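You operate a simulated robot arm through the tools that you are given. There is no shell and no other tool. Be economical: measure what you need, move in short steps, check, and stop when the job is done.

Carry out the task below with a simulated robot arm. There is one attempt and no reset: what you move stays moved.

TASK
Seat the white and blue watches in their matching cells and polish the white one's glass.
Fine: use the blue cloth pad and put it back; leave the third watch.

It is judged by the outcome, as a careful person would: the job done as asked, and still so three seconds after it is handed in. It fails if anything else is knocked over, pushed out of place, dropped, spilled or broken.

THE ROBOT
A 6-joint arm with a two-finger parallel gripper, fixed in place. Base frame: the origin is at the foot of the arm, x ahead of it, y to its left, z up; the work surface is at about z = 0. Lengths are in mm, angles in rad, forces in N, time in s.
With the tool pointing down near the work surface it reaches from about 140 to 580 mm from the base axis. Its first joint turns from -1.152 to 1.152 rad. Payload 2.1 kg.
Tool frame: the origin (TCP) lies between the finger pads and is the grasp point; the fingertips stand 30 mm ahead of it; z points along the fingers, y is the line along which they close. The gripper opens to 94 mm. The fingers are 28 mm wide and 10 mm thick; the gripper's body (50 by 96 mm) begins 55 mm behind the TCP.
Orientation is told as [roll, pitch, yaw] about the base's x, y, z axes, in that order, counted from this pose: with the fingers straight down and closing along the base's y, the tool's x points along the base's -x, its y along +y and its z along -z.

THE INTERFACE
- The arm moves only by the tool step_arm. Its argument "motion" is one flat list of numbers, 7 for each row, row after row: the shift along the tool's x, y, z in mm, then the turn, a rotation vector about the tool's x, y, z in rad, then the finger opening in mm, from 0 to 94. In form: [dx, dy, dz, wx, wy, wz, fingers, dx, dy, dz, wx, wy, wz, fingers, ...]. A call has 1 to 20 rows; each row is the pose to reach, as a shift and turn from the pose commanded when the call began, along the tool's axes at that moment. A row lasts 0.2 s, in which the tool goes at most 50 mm and 0.15 rad; a call with a longer step from one row to the next is refused whole, and so is a gripper value outside its range. A pose out of reach is approached as far as the arm can. The call stops where the force on the tool passes 70 N (or 10 N more than at its start, if that is more) or the arm is blocked; 0.2 s more then pass. The fingers move at their own pace (about 72 mm/s each) and stop on an object; they squeeze with about 35 N. The grip force told is the motor's: it shows also when the fingers shut on nothing. Time passes only in rows, and 0.2 s behind the last, so rows that repeat a pose let the fingers close. It gives the time, the measured TCP pose, the force on the tool (base axes), the opening and the grip force at its end, in the units of the frame above (readings bear some noise).
- Cameras (640 x 400 px; columns grow to the right, rows downward): "scene" is fixed at [71.7, -372.2, 500.4]; the picture's right is [0.76, -0.65, 0.00], its down [-0.34, -0.39, -0.86] and it looks along [0.56, 0.65, -0.52] (base axes); focal length 328 px, centre (320, 200). "wrist" rides on the gripper at [-37, 0, -58] in the tool frame; the picture's right is [0.00, -1.00, 0.00], its down [0.97, 0.00, -0.24] and it looks along [0.24, 0.00, 0.97] (tool axes); focal length 218 px, centre (320, 200).
- grab_frame(camera): a new picture of that camera. No time passes.
- point_at(camera, pixels): there is no depth. For up to 12 entries [column, row, z] of the newest picture of that camera ("zoom" is the newest enlarged one), the place [x, y] in the base frame at which the ray of that pixel passes the height z, good to about 2 mm, but the place of the scene camera against the robot may be out by one fixed shift of up to 25 mm in any direction. No time passes.
- inspect(camera, box): a new picture of the part [left, top, right, bottom] of that camera's present view, enlarged. No time passes.
- close_job(): hands the job in; it is judged then, once.

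Work in short steps. Measure before you move; look again where a grasp or a placing could have gone wrong, and mend it. You have 80 turns and 54 pictures in all, the two below and enlarged ones among them. Open the gripper and draw the arm clear of the work before you hand the job in, unless the task says otherwise; then end with one line.

The tools are called after "Request:" by a JSON object that holds its "op" and its "data". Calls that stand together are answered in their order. step_arm: Moves the arm, as the interface text tells. Its arguments: {"type":"object","properties":{"motion":{"type":"array"}},"required":["motion"]} The other tools are called the same way: grab_frame (camera) takes a picture; point_at (camera, pixels) gives the place at which the rays of pixels pass given heights; inspect (camera, box) takes an enlarged picture of a part of a camera's view; close_job () hands the job in.

At the start:

```text
clock: 0.0
tool_pos: [287.8, -74.3, 335.3]
tool_rot: [0.001, 0.0, 0.0]
contact_force: [0.3, -0.1, 0.5]
opening: 93.8
gripper_force: 0.1
```

scene: 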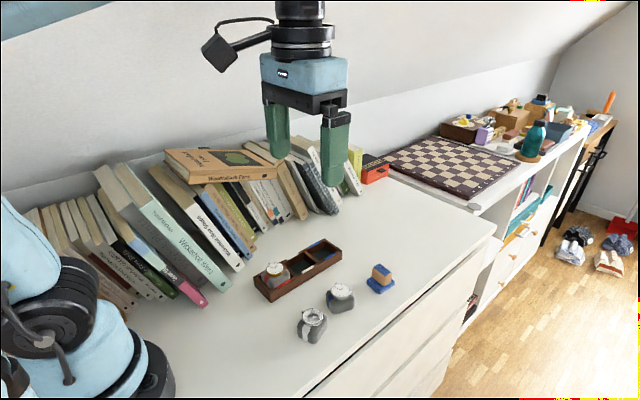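
wrist: 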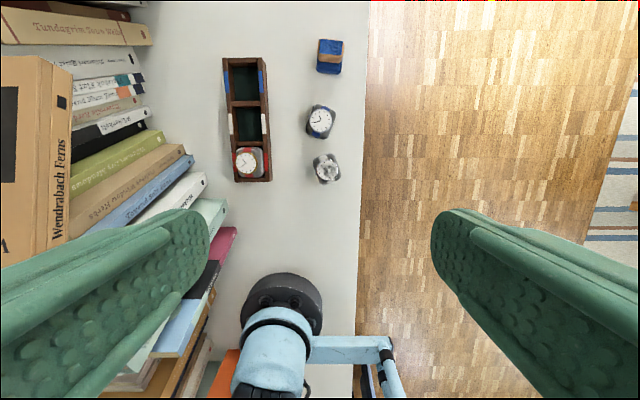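

The tray and the watches are in view at wrist columns 220-345, rows 35-190. I enlarge both views to identify the watches, cells and pad.

Request:
{"op": "inspect", "data": {"camera": "wrist", "box": [200, 25, 370, 195]}}

Request:
{"op": "inspect", "data": {"camera": "scene", "box": [240, 225, 410, 350]}}

```text
2.35 times, centred on (285, 110) of wrist
```

zoom: 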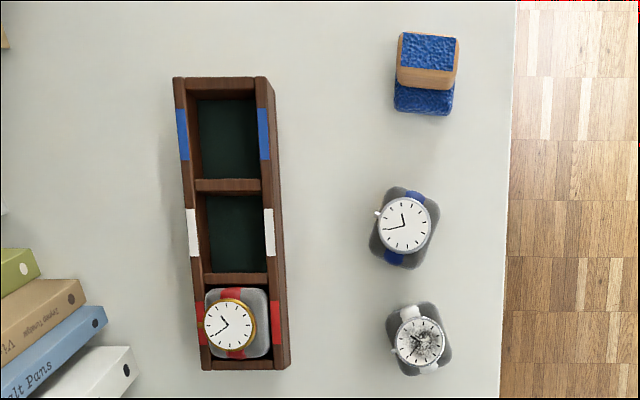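

```text
3.20 times, centred on (325, 288) of scene
```

zoom: 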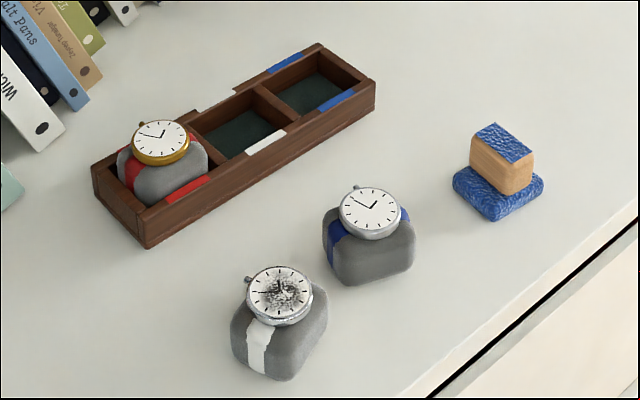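

The tray has blue and white empty cells with red seated. The white watch is smudged at zoom (418,340), the blue watch at (405,225), the pad at (425,75). I measure their places.

Request:
{"op": "point_at", "data": {"camera": "wrist", "pixels": [[246.3, 83.6, 5], [250.1, 124.9, 5], [222.4, 58, 25], [261.6, 57, 25], [272, 182, 25], [235, 182, 25], [321, 122, 30], [327, 169, 30], [330, 65, 0], [330, 52, 30], [320, 122, 0], [327, 169, 0]]}}

Request:
{"op": "point_at", "data": {"camera": "scene", "pixels": [[254, 277, 25], [287, 301, 25], [381, 293, 0], [340, 292, 40]]}}

```text
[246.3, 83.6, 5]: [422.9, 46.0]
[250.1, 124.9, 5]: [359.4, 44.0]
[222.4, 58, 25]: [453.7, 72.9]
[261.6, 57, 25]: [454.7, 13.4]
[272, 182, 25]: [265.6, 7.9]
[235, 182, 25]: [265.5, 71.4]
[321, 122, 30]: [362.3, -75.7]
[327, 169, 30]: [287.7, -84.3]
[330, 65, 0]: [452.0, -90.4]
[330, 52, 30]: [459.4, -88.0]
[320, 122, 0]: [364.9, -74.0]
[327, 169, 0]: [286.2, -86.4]
```

```text
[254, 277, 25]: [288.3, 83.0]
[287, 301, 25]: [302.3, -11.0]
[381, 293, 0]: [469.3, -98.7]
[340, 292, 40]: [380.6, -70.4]
```

I go lower over the row of watches for a closer look.

Request:
{"op": "step_arm", "data": {"motion": [-8, 0, 0, 0, 0, 0, 94, -16, -2, 45, 0, 0, 0, 94, -24, -4, 90, 0, 0, 0, 94, -32, -6, 130, 0, 0, 0, 94, -32, -6, 130, 0, 0, 0, 94]}}

Request:
{"op": "grab_frame", "data": {"camera": "wrist"}}

```text
clock: 1.2
tool_pos: [320.2, -80.0, 206.2]
tool_rot: [0.001, -0.001, -0.001]
contact_force: [0.1, 0.2, -0.5]
opening: 94.0
gripper_force: 0.1
```

```text
49 pictures are left
```

wrist: 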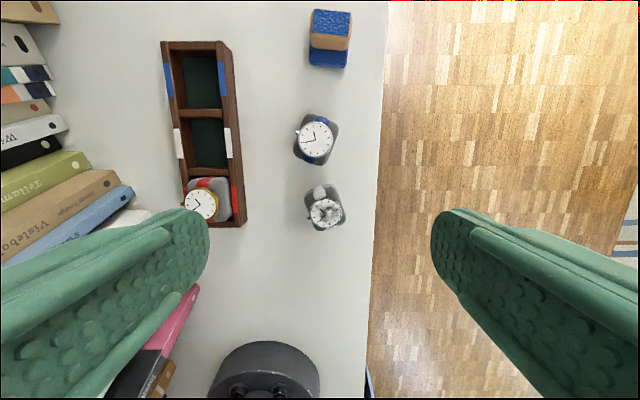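

Request:
{"op": "inspect", "data": {"camera": "wrist", "box": [150, 95, 360, 235]}}

Request:
{"op": "inspect", "data": {"camera": "wrist", "box": [270, 0, 370, 80]}}

```text
2.86 times, centred on (255, 165) of wrist
```

zoom: 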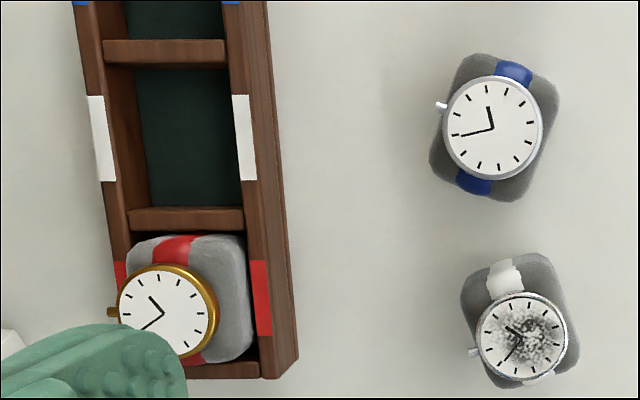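

```text
5.00 times, centred on (320, 40) of wrist
```

zoom: 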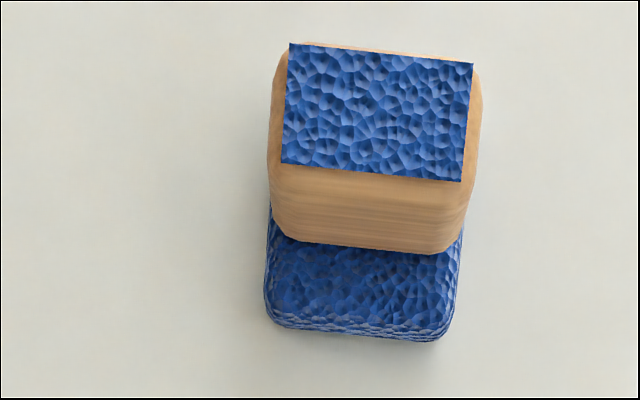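

I go down further for accurate cushion dimensions and yaw.

Request:
{"op": "step_arm", "data": {"motion": [0, 0, 40, 0, 0, 0, 94, 0, 0, 85, 0, 0, 0, 94, 0, 0, 85, 0, 0, 0, 94]}}

Request:
{"op": "inspect", "data": {"camera": "wrist", "box": [240, 60, 400, 260]}}

Request:
{"op": "inspect", "data": {"camera": "scene", "box": [290, 250, 410, 350]}}

```text
clock: 2.0
tool_pos: [322.2, -80.5, 121.7]
tool_rot: [0.001, 0.0, 0.0]
contact_force: [0.0, -0.1, 0.3]
opening: 93.9
gripper_force: 0.0
```

```text
2.00 times, centred on (320, 160) of wrist
```

zoom: 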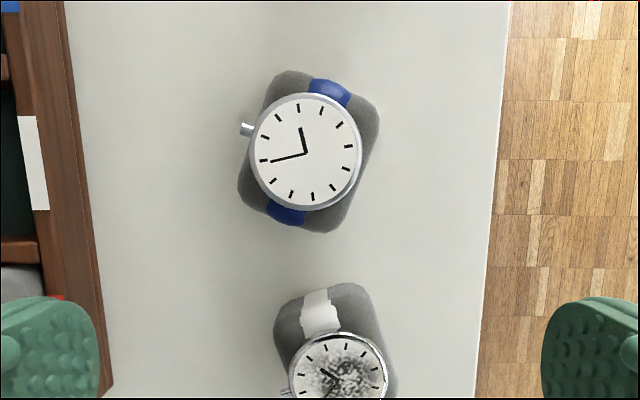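

```text
4.00 times, centred on (350, 300) of scene
```

zoom: 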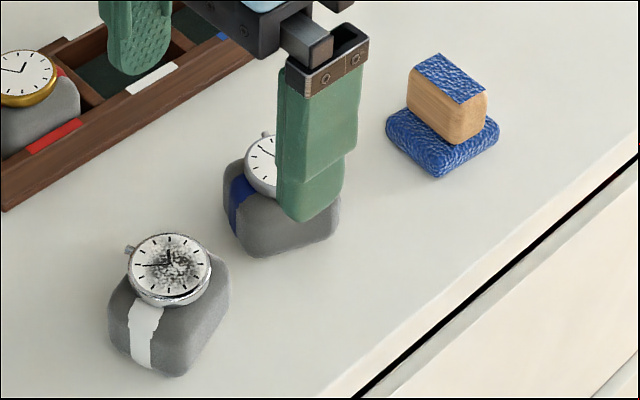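

Blue's dial is at zoom (305,152) with its strap turned about 19°; the cushion looks nearly cell-sized, so I need exact cell positions. I move the camera over the tray with the fingers narrower.

Request:
{"op": "step_arm", "data": {"motion": [-10, 20, -28, 0, 0, 0, 60, -20, 60, -38, 0, 0, 0, 50, -28, 100, -38, 0, 0, 0, 50, -28, 100, -38, 0, 0, 0, 50]}}

Request:
{"op": "grab_frame", "data": {"camera": "wrist"}}

Request:
{"op": "inspect", "data": {"camera": "wrist", "box": [230, 20, 390, 240]}}

```text
clock: 3.0
tool_pos: [350.4, 20.2, 160.1]
tool_rot: [-0.001, -0.001, 0.0]
contact_force: [-0.9, -0.6, 0.6]
opening: 49.8
gripper_force: 0.0
```

```text
44 pictures are left
```

wrist: 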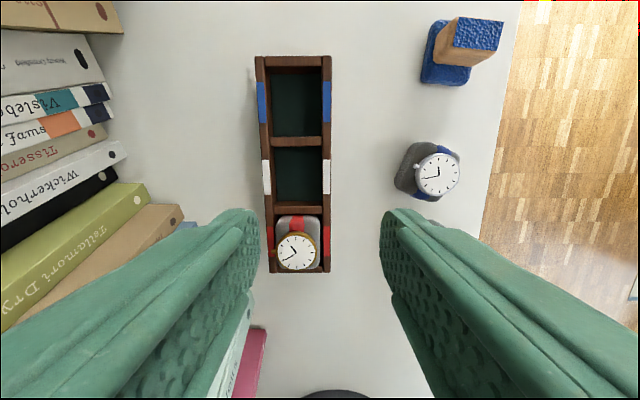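

```text
1.82 times, centred on (310, 130) of wrist
```

zoom: 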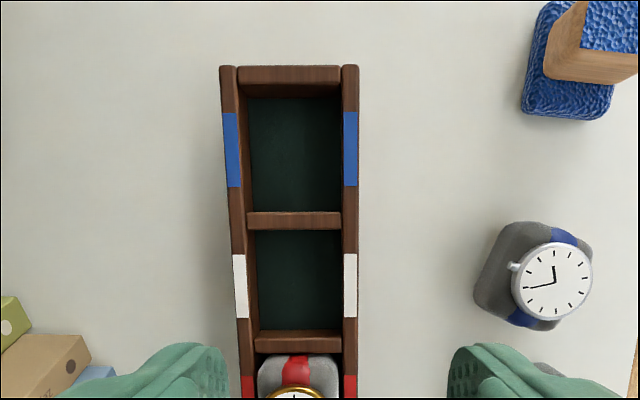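

Request:
{"op": "point_at", "data": {"camera": "zoom", "pixels": [[238, 97, 25], [342, 97, 25], [246, 213, 25], [341, 213, 25], [246, 229, 25], [342, 229, 25], [255, 331, 25], [343, 331, 25], [221, 67, 25], [357, 67, 25], [552, 280, 35], [552, 280, 45]]}}

Request:
{"op": "inspect", "data": {"camera": "wrist", "box": [250, 190, 350, 290]}}

```text
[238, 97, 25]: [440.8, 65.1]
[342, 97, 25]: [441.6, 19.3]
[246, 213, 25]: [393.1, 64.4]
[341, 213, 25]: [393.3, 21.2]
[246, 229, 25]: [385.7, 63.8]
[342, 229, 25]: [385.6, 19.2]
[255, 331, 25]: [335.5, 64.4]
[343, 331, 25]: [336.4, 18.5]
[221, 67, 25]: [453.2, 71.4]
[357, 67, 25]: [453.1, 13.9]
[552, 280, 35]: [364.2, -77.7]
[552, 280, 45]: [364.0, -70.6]
```

```text
4.00 times, centred on (300, 240) of wrist
```

zoom: 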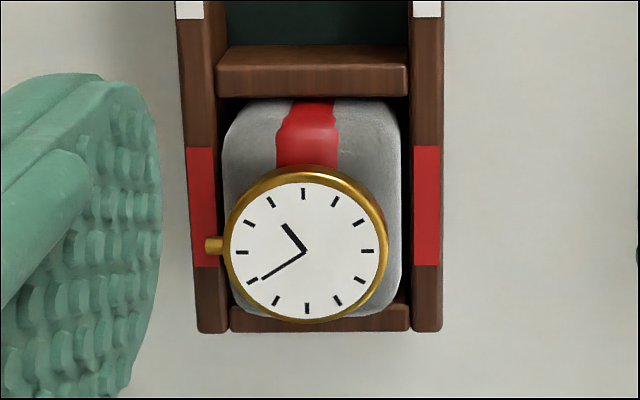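

Parallax puts the dials at z≈37.5 and the tray wall at ≈25. The white cell centre is ≈(358.6, 42), blue ≈(420, 42), each about 54×45. I'll grip the watch case along the strap line, clear of the crown, so the fingers stay above the tray. Next I hover over the white watch at (286,-86), yawed -72°.

Request:
{"op": "step_arm", "data": {"motion": [7, -12, 0, 0, 0, 0.14, 56, 14, -24, 0, 0, 0, 0.28, 56, 21, -36, 0, 0, 0, 0.42, 56, 28, -48, 0, 0, 0, 0.56, 56, 36, -60, 0, 0, 0, 0.7, 56, 44, -72, 5, 0, 0, 0.84, 56, 52, -84, 10, 0, 0, 0.98, 56, 58, -96, 20, 0, 0, 1.12, 56, 64, -106, 30, 0, 0, 1.257, 56, 64, -106, 30, 0, 0, 1.257, 56]}}

Request:
{"op": "grab_frame", "data": {"camera": "wrist"}}

```text
clock: 5.2
tool_pos: [286.2, -86.0, 129.3]
tool_rot: [0.001, 0.0, -1.259]
contact_force: [0.1, 0.4, 0.3]
opening: 56.1
gripper_force: 0.1
```

```text
41 pictures are left
```

wrist: 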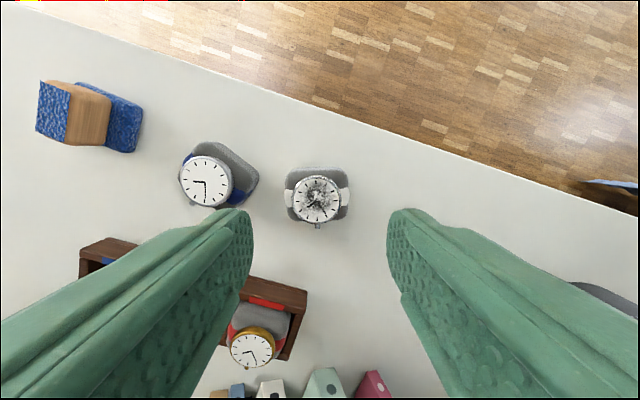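

Request:
{"op": "inspect", "data": {"camera": "wrist", "box": [260, 150, 380, 250]}}

Request:
{"op": "point_at", "data": {"camera": "wrist", "pixels": [[317, 199, 37], [205, 181, 37]]}}

```text
4.00 times, centred on (320, 200) of wrist
```

zoom: 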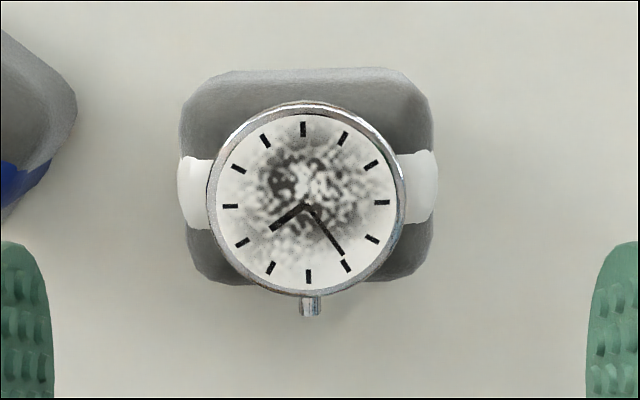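

```text
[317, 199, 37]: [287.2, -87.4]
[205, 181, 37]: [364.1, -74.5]
```

The strap is level with the closing line. I nudge to centre, go down so the fingertips are at z≈30, and close; the opening reading will tell case (≈36) from cushion (≈50).

Request:
{"op": "step_arm", "data": {"motion": [-1.6, 1.4, 30, 0, 0, 0, 56, -1.6, 1.4, 55, 0, 0, 0, 56, -1.6, 1.4, 69, 0, 0, 0, 56, -1.6, 1.4, 69, 0, 0, 0, 56]}}

Request:
{"op": "inspect", "data": {"camera": "scene", "box": [270, 240, 400, 350]}}

```text
clock: 6.2
tool_pos: [287.3, -87.0, 59.6]
tool_rot: [0.001, -0.001, -1.256]
contact_force: [0.6, -0.3, 0.8]
opening: 56.1
gripper_force: 0.1
```

```text
3.64 times, centred on (335, 295) of scene
```

zoom: 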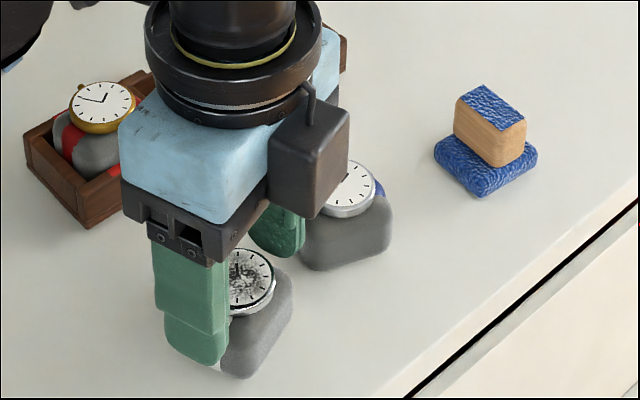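

Request:
{"op": "step_arm", "data": {"motion": [0, 0, 0, 0, 0, 0, 44, 0, 0, 0, 0, 0, 0, 44]}}

Request:
{"op": "grab_frame", "data": {"camera": "wrist"}}

```text
clock: 6.8
tool_pos: [287.1, -88.1, 60.5]
tool_rot: [-0.001, 0.0, -1.256]
contact_force: [0.9, -0.2, -0.2]
opening: 47.1
gripper_force: 35.7
```

```text
38 pictures are left
```

wrist: 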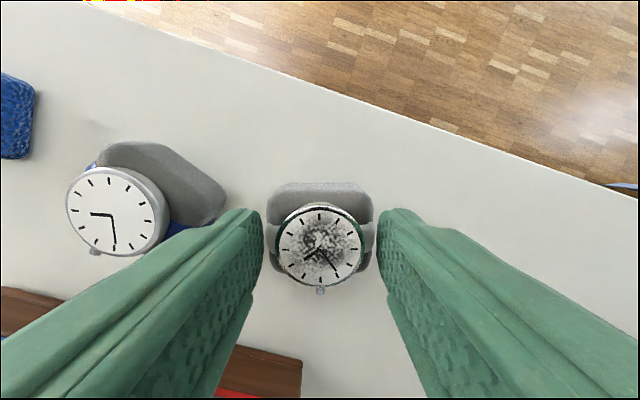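

The fingers stopped at 47.1 mm, so they hold the cushion itself at z≈30, still above the tray rim once seated. I reopen, go 3 mm lower for a firmer grip, close, and lift a little.

Request:
{"op": "step_arm", "data": {"motion": [0, 0, 0, 0, 0, 0, 56, 0, 0, 3, 0, 0, 0, 56, 0, 0, 3, 0, 0, 0, 42, 0, 0, 3, 0, 0, 0, 40, 0, 0, 3, 0, 0, 0, 40, 0, 0, -7, 0, 0, 0, 40, 0, 0, -17, 0, 0, 0, 40, 0, 0, -17, 0, 0, 0, 40]}}

Request:
{"op": "inspect", "data": {"camera": "scene", "box": [270, 240, 400, 350]}}

Request:
{"op": "inspect", "data": {"camera": "wrist", "box": [230, 150, 410, 310]}}

```text
clock: 8.6
tool_pos: [287.4, -87.0, 77.1]
tool_rot: [0.0, -0.001, -1.257]
contact_force: [0.1, -0.8, -0.9]
opening: 47.0
gripper_force: 34.6
```

```text
3.64 times, centred on (335, 295) of scene
```

zoom: 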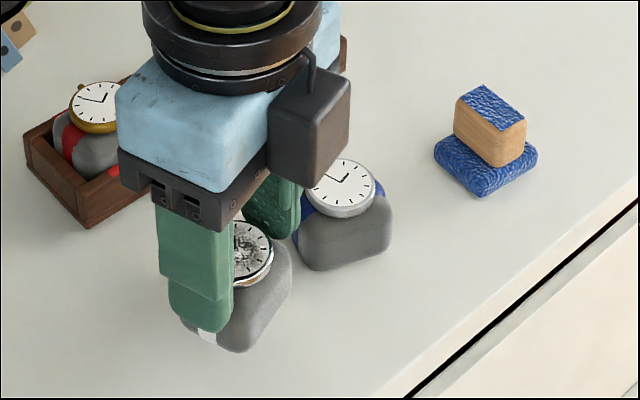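

```text
2.50 times, centred on (320, 230) of wrist
```

zoom: 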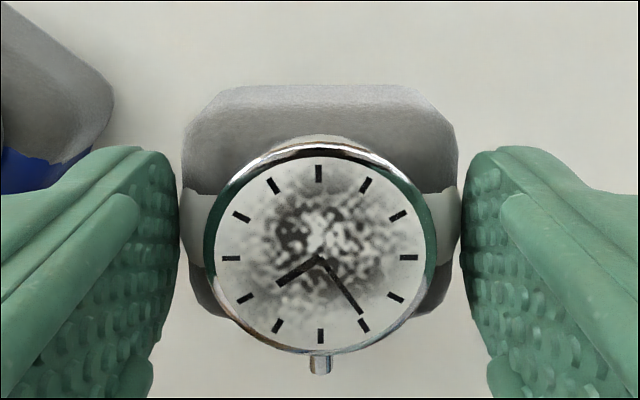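

The watch is lifted level. Two-view parallax puts the dial at z≈43 when on the table and centred at the TCP. I raise it, carry it over the white cell at (359.3, 41.5), and turn it to yaw -1.571.

Request:
{"op": "step_arm", "data": {"motion": [0, 0, -22, 0, 0, 0, 40, 0, 0, -43, 0, 0, 0, 40, 15, 16, -43, 0, 0, 0.1, 40, 35, 38, -43, 0, 0, 0.2, 40, 55, 60, -43, 0, 0, 0.314, 40, 75, 81, -43, 0, 0, 0.314, 40, 90, 98, -43, 0, 0, 0.314, 40, 100, 108.1, -43, 0, 0, 0.314, 40, 100, 108.1, -43, 0, 0, 0.314, 40]}}

Request:
{"op": "grab_frame", "data": {"camera": "wrist"}}

Request:
{"op": "inspect", "data": {"camera": "scene", "box": [240, 190, 370, 310]}}

```text
clock: 10.6
tool_pos: [359.1, 42.3, 118.8]
tool_rot: [0.0, -0.001, -1.571]
contact_force: [0.5, -0.4, -1.5]
opening: 47.2
gripper_force: 34.6
```

```text
35 pictures are left
```

wrist: 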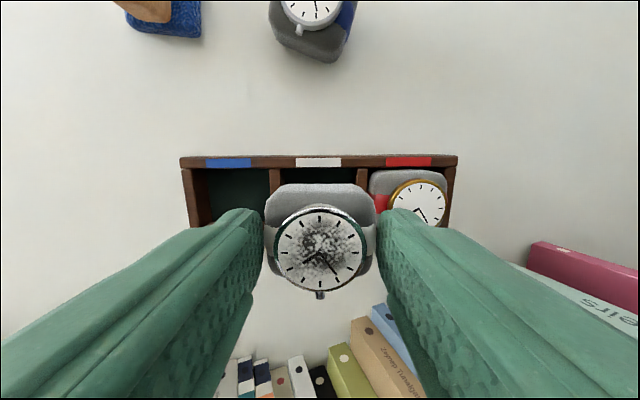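

```text
3.33 times, centred on (305, 250) of scene
```

zoom: 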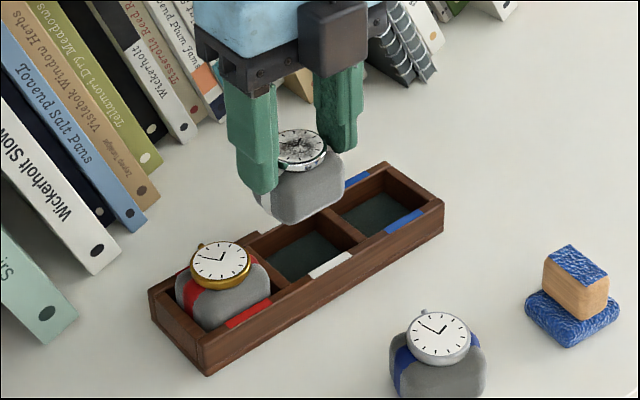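

White label centred at column 318.5 matches the TCP (320). I lower in small steps, stopping near the rim to check.

Request:
{"op": "step_arm", "data": {"motion": [0, 0, 18, 0, 0, 0, 40, 0, 0, 32, 0, 0, 0, 40, 0, 0, 40, 0, 0, 0, 40, 0, 0, 46, 0, 0, 0, 40, 0, 0, 46, 0, 0, 0, 40]}}

Request:
{"op": "inspect", "data": {"camera": "wrist", "box": [200, 120, 440, 300]}}

Request:
{"op": "inspect", "data": {"camera": "scene", "box": [240, 210, 370, 310]}}

```text
clock: 11.8
tool_pos: [359.7, 42.3, 73.7]
tool_rot: [0.0, 0.001, -1.57]
contact_force: [0.0, -0.1, -0.1]
opening: 47.0
gripper_force: 35.7
```

```text
2.22 times, centred on (320, 210) of wrist
```

zoom: 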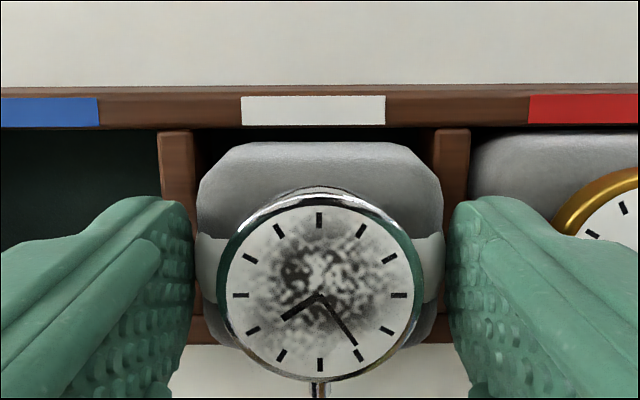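

```text
4.00 times, centred on (305, 260) of scene
```

zoom: 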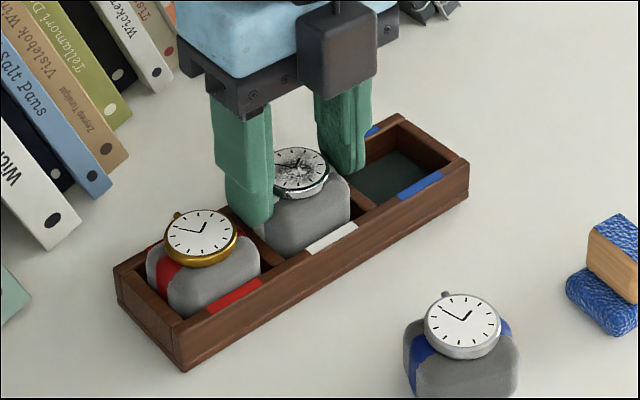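

The watch is inside the cell with no contact. I lower the rest of the way gently.

Request:
{"op": "step_arm", "data": {"motion": [0, 0, 5, 0, 0, 0, 40, 0, 0, 9, 0, 0, 0, 40, 0, 0, 11, 0, 0, 0, 40, 0, 0, 12.5, 0, 0, 0, 40, 0, 0, 12.5, 0, 0, 0, 40]}}

```text
clock: 13.0
tool_pos: [358.2, 41.3, 62.5]
tool_rot: [0.0, 0.001, -1.571]
contact_force: [-4.6, -0.4, 50.4]
opening: 47.3
gripper_force: 35.1
```

Contact: 50 N upward at z=62.5, about where the floor is expected. I back off 1.5 mm and look before releasing.

Request:
{"op": "step_arm", "data": {"motion": [0, 0, -1.5, 0, 0, 0, 40, 0, 0, -1.5, 0, 0, 0, 40]}}

Request:
{"op": "inspect", "data": {"camera": "scene", "box": [250, 230, 340, 300]}}

```text
clock: 13.6
tool_pos: [359.6, 41.1, 62.8]
tool_rot: [0.001, 0.0, -1.571]
contact_force: [-0.9, 0.3, -1.1]
opening: 46.9
gripper_force: 34.7
```

```text
5.71 times, centred on (295, 265) of scene
```

zoom: 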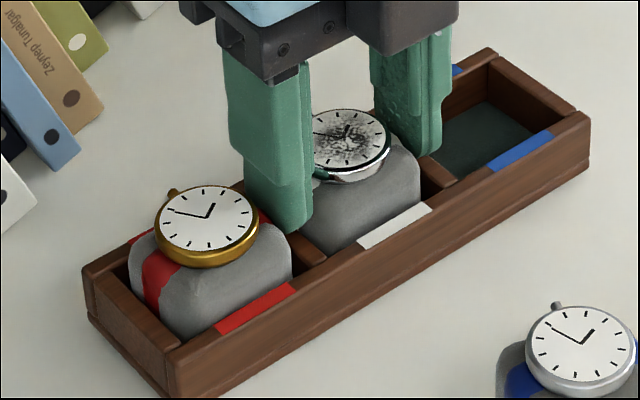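

Request:
{"op": "step_arm", "data": {"motion": [0, 0, 0, 0, 0, 0, 50, 0, 0, 0, 0, 0, 0, 50, 0, 0, -15, 0, 0, 0, 50, 0, 0, -40, 0, 0, 0, 50, 0, 0, -60, 0, 0, 0, 50, 0, 0, -60, 0, 0, 0, 56]}}

Request:
{"op": "inspect", "data": {"camera": "wrist", "box": [180, 120, 460, 295]}}

Request:
{"op": "inspect", "data": {"camera": "scene", "box": [250, 220, 360, 310]}}

```text
clock: 15.0
tool_pos: [359.5, 41.3, 124.1]
tool_rot: [0.001, 0.0, -1.572]
contact_force: [0.1, 0.3, 0.2]
opening: 56.3
gripper_force: 0.1
```

```text
2.29 times, centred on (320, 208) of wrist
```

zoom: 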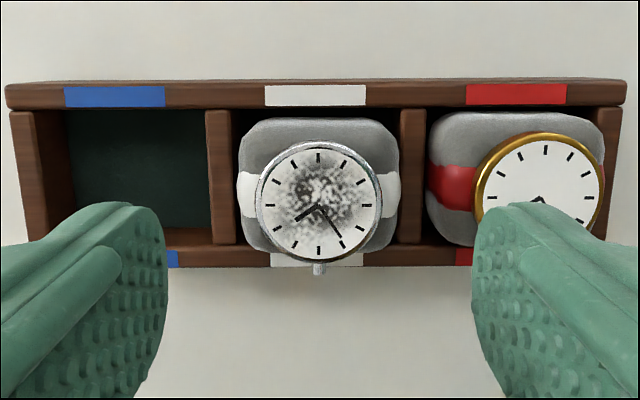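

```text
4.44 times, centred on (305, 265) of scene
```

zoom: 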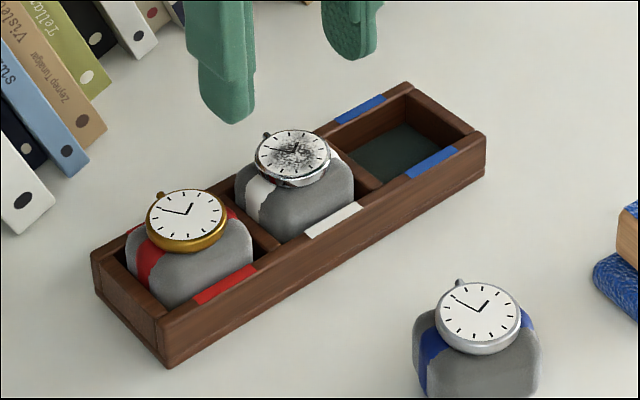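

White is seated flat like the red one. Next I hover over the blue watch at ≈(364.5,-74.5), tool y along its strap (yaw -1.90).

Request:
{"op": "step_arm", "data": {"motion": [-20, 1, -6, 0, 0, 0.08, 56, -50, 2, -6, 0, 0, 0.17, 56, -80, 3, -6, 0, 0, 0.25, 56, -105, 5, -6, 0, 0, 0.332, 56, -115.8, 5, -6, 0, 0, 0.332, 56, -115.8, 5, -6, 0, 0, 0.332, 56]}}

Request:
{"op": "inspect", "data": {"camera": "wrist", "box": [260, 150, 380, 250]}}

```text
clock: 16.4
tool_pos: [363.8, -74.4, 128.5]
tool_rot: [-0.001, -0.002, -1.904]
contact_force: [-0.2, 1.5, -0.5]
opening: 55.7
gripper_force: 0.1
```

```text
4.00 times, centred on (320, 200) of wrist
```

zoom: 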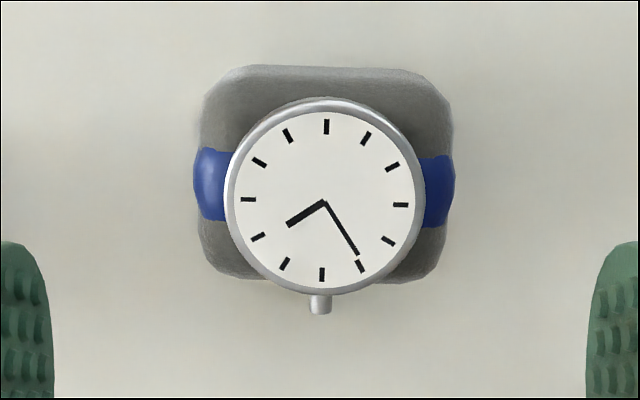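

Blue is about 2° clockwise and slightly off centre. I correct, descend to the same grip height, close and lift.

Request:
{"op": "step_arm", "data": {"motion": [-1.6, -0.9, 30, 0, 0, 0.04, 56, -1.6, -0.9, 58, 0, 0, 0.04, 56, -1.6, -0.9, 71.5, 0, 0, 0.04, 56, -1.6, -0.9, 71.5, 0, 0, 0.04, 42, -1.6, -0.9, 71.5, 0, 0, 0.04, 40, -1.6, -0.9, 71.5, 0, 0, 0.04, 40, -1.6, -0.9, 60, 0, 0, 0.04, 40, -1.6, -0.9, 51.5, 0, 0, 0.04, 40, -1.6, -0.9, 51.5, 0, 0, 0.04, 40]}}

Request:
{"op": "inspect", "data": {"camera": "wrist", "box": [230, 150, 410, 310]}}

```text
clock: 18.4
tool_pos: [363.8, -75.3, 77.1]
tool_rot: [-0.002, 0.0, -1.943]
contact_force: [-0.5, -0.5, 0.1]
opening: 47.1
gripper_force: 35.1
```

```text
2.50 times, centred on (320, 230) of wrist
```

zoom: 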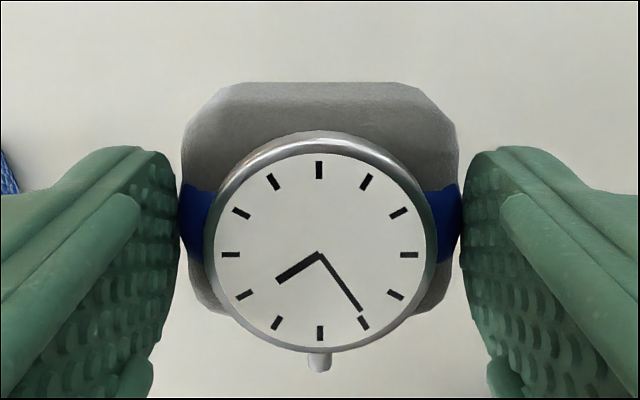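

Blue is held level and centred. I raise it and carry it over the blue cell at ≈(421, 41.5), turning to yaw -1.571.

Request:
{"op": "step_arm", "data": {"motion": [0, 0, -22, 0, 0, 0, 40, 0, 0, -43, 0, 0, 0, 40, 20, 2, -43, 0, 0, -0.1, 40, 45, 4, -43, 0, 0, -0.2, 40, 75, 6, -43, 0, 0, -0.3, 40, 100, 8, -43, 0, 0, -0.372, 40, 120, 10, -43, 0, 0, -0.372, 40, 129.6, 10.9, -43, 0, 0, -0.372, 40, 129.6, 10.9, -43, 0, 0, -0.372, 40]}}

Request:
{"op": "grab_frame", "data": {"camera": "wrist"}}

```text
clock: 20.4
tool_pos: [419.1, 41.8, 120.7]
tool_rot: [0.0, -0.001, -1.572]
contact_force: [-0.4, 0.4, -0.4]
opening: 47.1
gripper_force: 35.1
```

```text
26 pictures are left
```

wrist: 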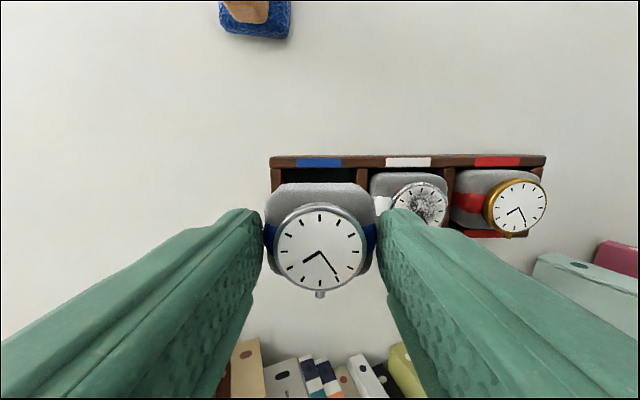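

Blue label centre is at column 319, aligned. I lower into the cell with a 1 mm +x nudge.

Request:
{"op": "step_arm", "data": {"motion": [0, 1, 18, 0, 0, 0, 40, 0, 1, 32, 0, 0, 0, 40, 0, 1, 40, 0, 0, 0, 40, 0, 1, 46, 0, 0, 0, 40, 0, 1, 46, 0, 0, 0, 40]}}

Request:
{"op": "inspect", "data": {"camera": "wrist", "box": [200, 120, 440, 300]}}

```text
clock: 21.6
tool_pos: [421.8, 42.1, 74.8]
tool_rot: [-0.001, 0.001, -1.57]
contact_force: [0.6, -0.6, -1.4]
opening: 47.1
gripper_force: 34.9
```

```text
2.22 times, centred on (320, 210) of wrist
```

zoom: 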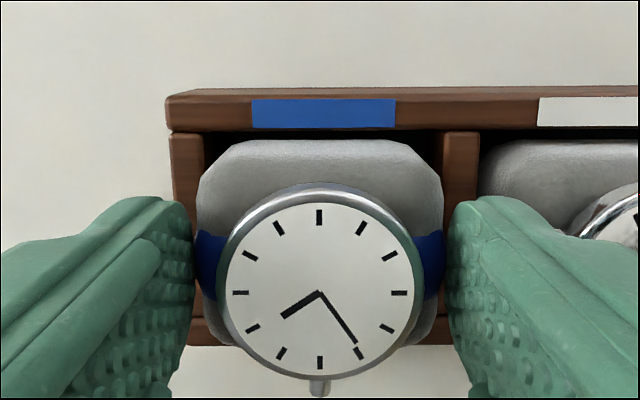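

Label centre at zoom 324 shows about 1 mm too far +x; I shift back and lower until contact.

Request:
{"op": "step_arm", "data": {"motion": [0, -1, 0, 0, 0, 0, 40, 0, -1, 5, 0, 0, 0, 40, 0, -1, 9, 0, 0, 0, 40, 0, -1, 11, 0, 0, 0, 40, 0, -1, 11, 0, 0, 0, 40]}}

```text
clock: 22.8
tool_pos: [420.1, 41.8, 64.2]
tool_rot: [0.001, -0.001, -1.57]
contact_force: [-4.5, -0.2, 51.3]
opening: 47.1
gripper_force: 34.8
```

Same contact as with the white one. I back off 1 mm, release to 50, and rise.

Request:
{"op": "step_arm", "data": {"motion": [0, 0, -1, 0, 0, 0, 40, 0, 0, -1, 0, 0, 0, 50, 0, 0, -1, 0, 0, 0, 50, 0, 0, -15, 0, 0, 0, 50, 0, 0, -40, 0, 0, 0, 50, 0, 0, -60, 0, 0, 0, 50, 0, 0, -60, 0, 0, 0, 56]}}

Request:
{"op": "inspect", "data": {"camera": "scene", "box": [250, 220, 360, 310]}}

Request:
{"op": "inspect", "data": {"camera": "wrist", "box": [220, 120, 540, 295]}}

```text
clock: 24.4
tool_pos: [421.9, 41.6, 122.1]
tool_rot: [-0.001, 0.0, -1.571]
contact_force: [0.2, -0.1, -0.2]
opening: 56.0
gripper_force: 0.0
```

```text
4.44 times, centred on (305, 265) of scene
```

zoom: 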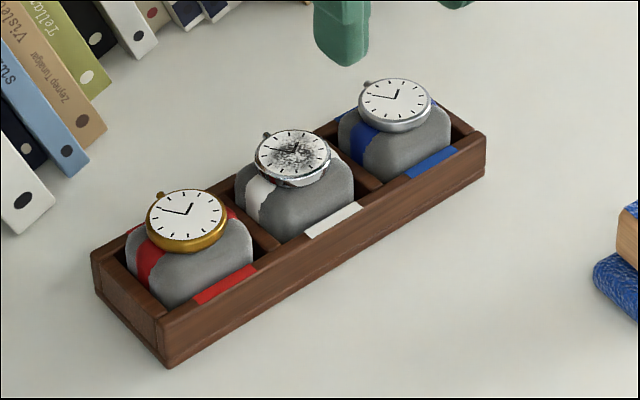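

```text
2.00 times, centred on (380, 208) of wrist
```

zoom: 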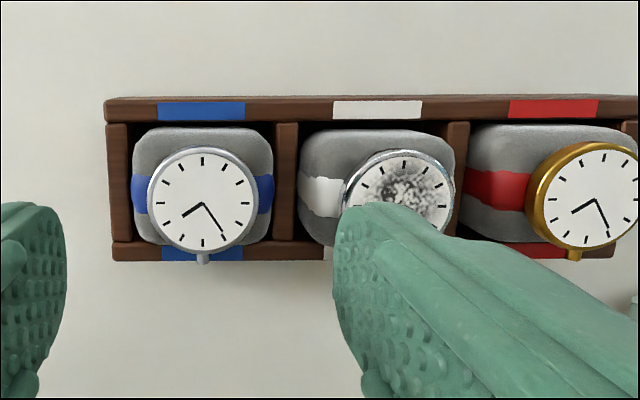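

All three are seated. Next, the pad: I hover over it at ≈(455,-90) to measure.

Request:
{"op": "step_arm", "data": {"motion": [-25, 6, -8, 0, 0, 0, 70, -60, 14, -13, 0, 0, 0, 70, -95, 22, -13, 0, 0, 0, 70, -120, 30, -13, 0, 0, 0, 70, -132, 33, -13, 0, 0, 0, 70, -132, 33, -13, 0, 0, 0, 70]}}

Request:
{"op": "inspect", "data": {"camera": "wrist", "box": [240, 130, 400, 270]}}

Request:
{"op": "inspect", "data": {"camera": "scene", "box": [350, 250, 410, 305]}}

```text
clock: 25.8
tool_pos: [452.5, -92.2, 135.6]
tool_rot: [0.0, 0.0, -1.57]
contact_force: [0.7, -0.2, -0.2]
opening: 69.9
gripper_force: 0.2
```

```text
2.86 times, centred on (320, 200) of wrist
```

zoom: 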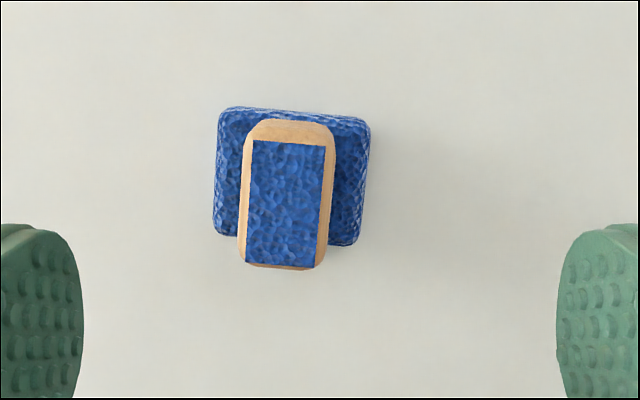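

```text
7.27 times, centred on (380, 278) of scene
```

zoom: 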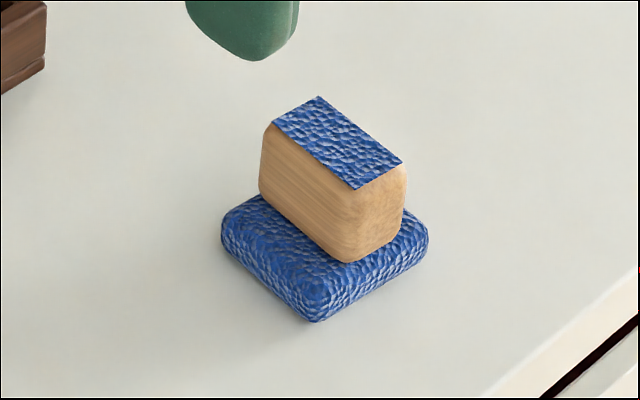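

The handle is ≈20 mm across along tool y, centred at tool offset ≈(+2,+8.8), tilted ≈4.5° clockwise. I turn, centre, descend with tips to z≈20, and close.

Request:
{"op": "step_arm", "data": {"motion": [2, 8.8, 20, 0, 0, 0.08, 60, 2, 8.8, 50, 0, 0, 0.08, 50, 2, 8.8, 75, 0, 0, 0.08, 50, 2, 8.8, 85, 0, 0, 0.08, 50, 2, 8.8, 85, 0, 0, 0.08, 36, 2, 8.8, 85, 0, 0, 0.08, 24, 2, 8.8, 85, 0, 0, 0.08, 10, 2, 8.8, 85, 0, 0, 0.08, 10, 2, 8.8, 85, 0, 0, 0.08, 10]}}

Request:
{"op": "inspect", "data": {"camera": "scene", "box": [340, 230, 430, 310]}}

```text
clock: 27.8
tool_pos: [462.5, -88.7, 50.3]
tool_rot: [0.002, 0.0, -1.651]
contact_force: [0.7, 0.1, -0.8]
opening: 22.8
gripper_force: 35.6
```

```text
5.00 times, centred on (385, 270) of scene
```

zoom: 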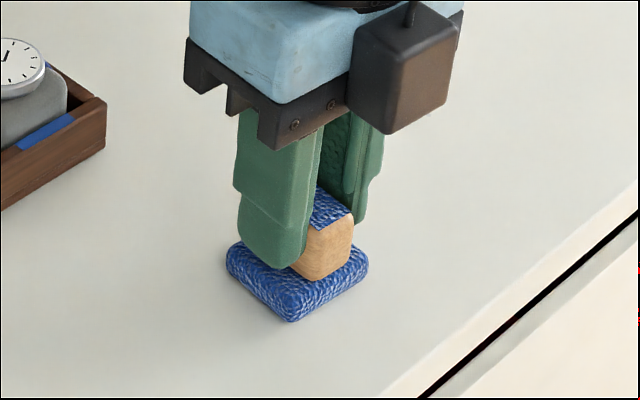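

Handle gripped (22.8 mm), pad bottom at TCP-50. I lift it straight up, check the hold, and carry it high over the white watch.

Request:
{"op": "step_arm", "data": {"motion": [0, 0, -20, 0, 0, 0, 10, 0, 0, -55, 0, 0, 0, 10, 0, 0, -90, 0, 0, 0, 10, 15, -14, -90, 0, 0, 0, 10, 38, -35, -90, 0, 0, 0, 10, 62, -57, -90, 0, 0, 0, 10, 86, -79, -90, 0, 0, 0, 10, 108, -99, -90, 0, 0, 0, 10, 122.4, -112.2, -90, 0, 0, 0, 10, 122.4, -112.2, -90, 0, 0, 0, 10]}}

Request:
{"op": "grab_frame", "data": {"camera": "wrist"}}

Request:
{"op": "inspect", "data": {"camera": "scene", "box": [240, 180, 370, 310]}}

```text
clock: 30.0
tool_pos: [358.0, 43.7, 141.8]
tool_rot: [0.0, 0.0, -1.651]
contact_force: [-0.4, -0.2, -0.9]
opening: 22.7
gripper_force: 34.7
```

```text
19 pictures are left
```

wrist: 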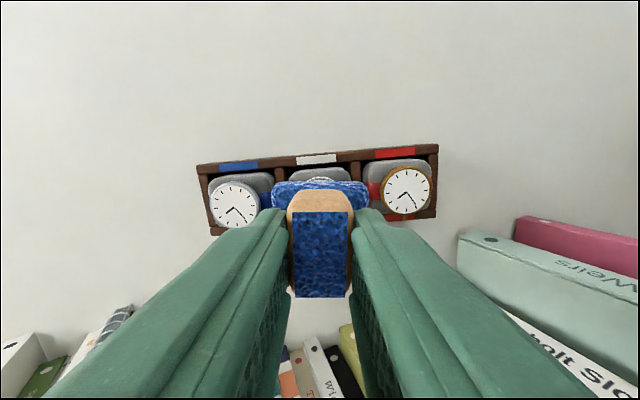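

```text
3.08 times, centred on (305, 245) of scene
```

zoom: 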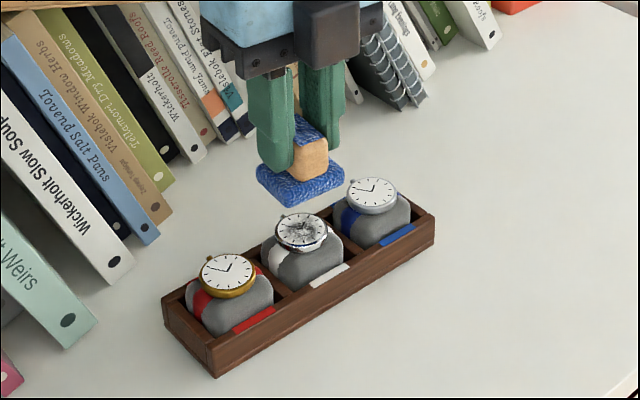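

The pad hangs level over the white watch. I correct ≈2 mm and descend to just above the glass (contact expected at TCP≈98).

Request:
{"op": "step_arm", "data": {"motion": [-2.3, 1.7, 15, 0, 0, 0, 10, -2.3, 1.7, 30, 0, 0, 0, 10, -2.3, 1.7, 38, 0, 0, 0, 10, -2.3, 1.7, 40.5, 0, 0, 0, 10, -2.3, 1.7, 40.5, 0, 0, 0, 10]}}

```text
clock: 31.2
tool_pos: [362.3, 40.4, 101.7]
tool_rot: [0.0, 0.0, -1.652]
contact_force: [-1.7, -0.1, 35.5]
opening: 22.9
gripper_force: 35.1
```

Contact already at 101.7 with 35 N. I ease off about 0.8 mm and read.

Request:
{"op": "step_arm", "data": {"motion": [0, -1, -0.8, 0, 0, 0, 10, 0, -1, -0.8, 0, 0, 0, 10]}}

Request:
{"op": "inspect", "data": {"camera": "scene", "box": [250, 220, 350, 300]}}

```text
clock: 31.8
tool_pos: [361.2, 39.7, 101.3]
tool_rot: [0.002, 0.0, -1.65]
contact_force: [4.6, -0.2, 8.2]
opening: 22.7
gripper_force: 35.0
```

```text
5.00 times, centred on (300, 260) of scene
```

zoom: 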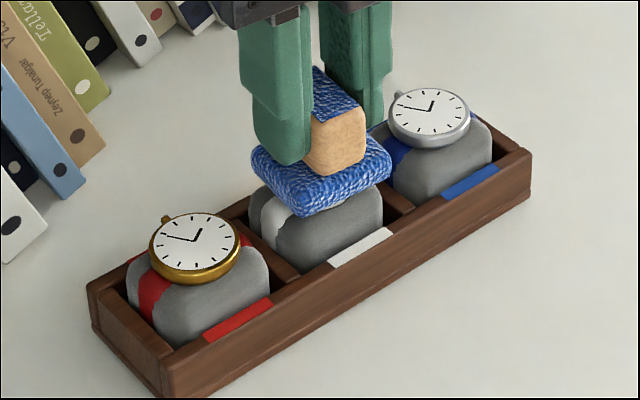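

8 N light pressure. I rub in short strokes along and across.

Request:
{"op": "step_arm", "data": {"motion": [4, 0, 0, 0, 0, 0, 10, 8, 0, 0, 0, 0, 0, 10, 4, 0, 0, 0, 0, 0, 10, 0, 0, 0, 0, 0, 0, 10, -4, 0, 0, 0, 0, 0, 10, -8, 0, 0, 0, 0, 0, 10, -4, 0, 0, 0, 0, 0, 10, 0, 0, 0, 0, 0, 0, 10, 0, 4, 0, 0, 0, 0, 10, 0, 7, 0, 0, 0, 0, 10, 0, 3, 0, 0, 0, 0, 10, 0, -3, 0, 0, 0, 0, 10, 0, -7, 0, 0, 0, 0, 10, 0, -3, 0, 0, 0, 0, 10, 4, 3, 0, 0, 0, 0, 10, 8, 0, 0, 0, 0, 0, 10, 4, -4, 0, 0, 0, 0, 10, -3, -4, 0, 0, 0, 0, 10, -8, 0, 0, 0, 0, 0, 10, 0, 0, 0, 0, 0, 0, 10]}}

```text
clock: 36.0
tool_pos: [361.3, 39.5, 101.8]
tool_rot: [0.001, -0.001, -1.655]
contact_force: [0.4, -6.3, 11.1]
opening: 23.0
gripper_force: 35.1
```

I raise the pad and move it aside toward -y to see the glass.

Request:
{"op": "step_arm", "data": {"motion": [0, 0, -10, 0, 0, 0, 10, 0, 0, -40, 0, 0, 0, 10, -30, 25, -40, 0, 0, 0, 10, -60, 55, -40, 0, 0, 0, 10, -60, 55, -40, 0, 0, 0, 10]}}

Request:
{"op": "inspect", "data": {"camera": "scene", "box": [250, 220, 350, 300]}}

```text
clock: 37.2
tool_pos: [412.0, -25.0, 142.0]
tool_rot: [0.0, 0.0, -1.651]
contact_force: [-0.4, 0.1, -0.3]
opening: 22.9
gripper_force: 35.2
```

```text
5.00 times, centred on (300, 260) of scene
```

zoom: 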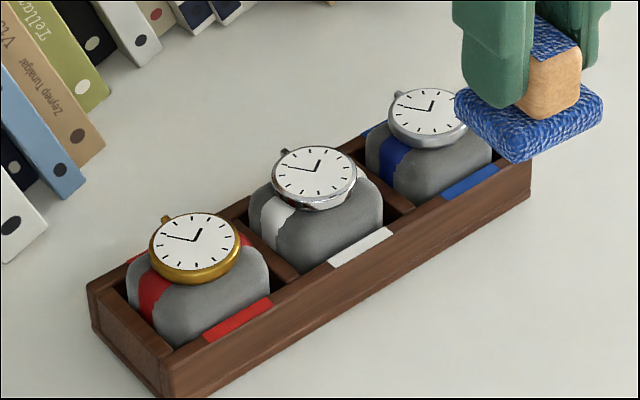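

The glass is clean. Summed shifts from the grasp pose are (60.1,-56.5,-90.3), so I reverse them to bring the pad back over its spot and lower it.

Request:
{"op": "step_arm", "data": {"motion": [-20, 19, 0, 0, 0, 0, 10, -45, 42, 0, 0, 0, 0, 10, -60.1, 56.5, 0, 0, 0, 0, 10, -60.1, 56.5, 30, 0, 0, 0, 10, -60.1, 56.5, 60, 0, 0, 0, 10, -60.1, 56.5, 80, 0, 0, 0, 10, -60.1, 56.5, 87, 0, 0, 0, 10, -60.1, 56.5, 89.5, 0, 0, 0, 10, -60.1, 56.5, 89.5, 0, 0, 0, 10]}}

Request:
{"op": "inspect", "data": {"camera": "scene", "box": [340, 230, 430, 310]}}

```text
clock: 39.2
tool_pos: [461.7, -88.4, 53.4]
tool_rot: [-0.001, 0.0, -1.652]
contact_force: [-0.6, 0.5, 0.6]
opening: 22.7
gripper_force: 35.3
```

```text
5.00 times, centred on (385, 270) of scene
```

zoom: 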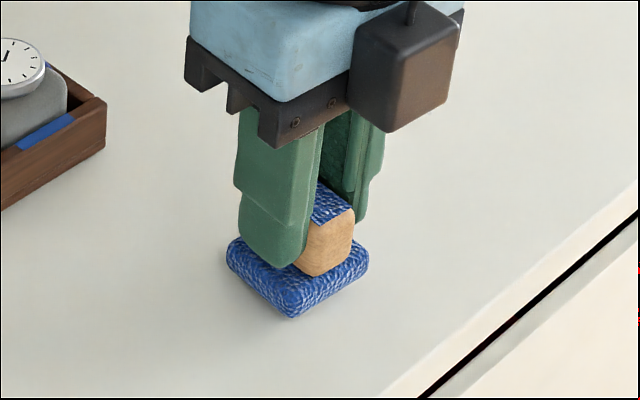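

The pad is over its old spot, still 1–2 mm up with no contact. I lower in fine steps.

Request:
{"op": "step_arm", "data": {"motion": [0, 0, 0.8, 0, 0, 0, 10, 0, 0, 1.4, 0, 0, 0, 10, 0, 0, 1.4, 0, 0, 0, 10]}}

```text
clock: 40.0
tool_pos: [461.2, -89.6, 50.4]
tool_rot: [0.0, 0.0, -1.651]
contact_force: [-0.5, 0.0, -0.9]
opening: 22.6
gripper_force: 34.9
```

Request:
{"op": "step_arm", "data": {"motion": [0, 0, 0.5, 0, 0, 0, 10, 0, 0, 1, 0, 0, 0, 10, 0, 0, 1, 0, 0, 0, 10]}}

```text
clock: 40.8
tool_pos: [462.5, -88.8, 49.2]
tool_rot: [0.001, 0.002, -1.65]
contact_force: [-0.2, 0.4, 0.6]
opening: 22.7
gripper_force: 35.1
```

Request:
{"op": "step_arm", "data": {"motion": [0, 0, 0.7, 0, 0, 0, 10, 0, 0, 1.2, 0, 0, 0, 10, 0, 0, 1.2, 0, 0, 0, 10]}}

```text
clock: 41.6
tool_pos: [461.4, -87.6, 49.4]
tool_rot: [0.001, 0.0, -1.652]
contact_force: [-1.8, 1.0, 32.0]
opening: 22.4
gripper_force: 35.0
```

Touchdown (32 N). I ease off 0.6 mm, open, and rise clear.

Request:
{"op": "step_arm", "data": {"motion": [0, 0, -0.7, 0, 0, 0, 10, 0, 0, -0.7, 0, 0, 0, 30, 0, 0, -0.7, 0, 0, 0, 45, 0, 0, -0.7, 0, 0, 0, 45, 0, 0, -20, 0, 0, 0, 45, 0, 0, -60, 0, 0, 0, 50, 0, 0, -100, 0, 0, 0, 50, 0, 0, -140, 0, 0, 0, 50, 0, 0, -140, 0, 0, 0, 50]}}

Request:
{"op": "grab_frame", "data": {"camera": "scene"}}

Request:
{"op": "inspect", "data": {"camera": "scene", "box": [240, 225, 410, 350]}}

```text
clock: 43.6
tool_pos: [461.8, -86.5, 190.7]
tool_rot: [0.0, 0.001, -1.65]
contact_force: [-1.2, -0.8, 0.2]
opening: 50.1
gripper_force: 0.0
```

```text
14 pictures are left
```

scene: 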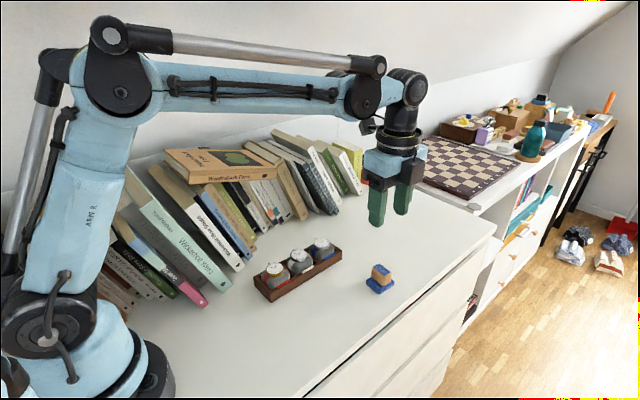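

```text
3.20 times, centred on (325, 288) of scene
```

zoom: 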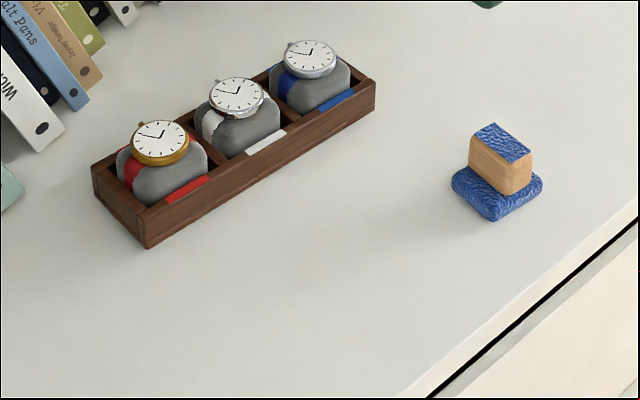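

The pad is back on its spot and the tray has not moved. I take one last close look at the white glass.

Request:
{"op": "inspect", "data": {"camera": "scene", "box": [275, 235, 345, 285]}}

```text
8.00 times, centred on (310, 260) of scene
```

zoom: 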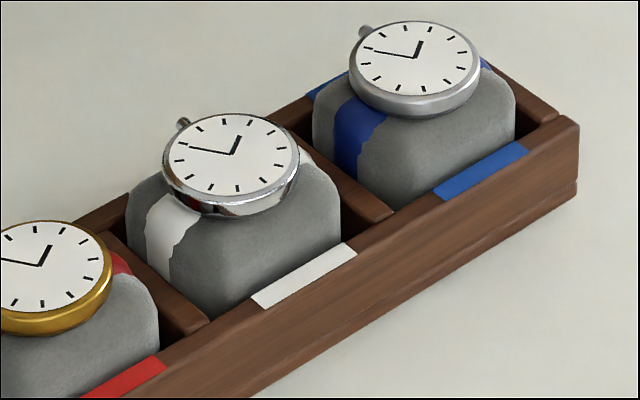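

The glass is clean, the watches are seated, and the arm is clear with the gripper open, so I hand in.

Request:
{"op": "close_job", "data": {}}

```text
The job is handed in.
```

The white and blue watches are seated in their matching cells, the white one's glass is polished clean, the blue cloth pad is back on its spot, and the third watch was left alone.
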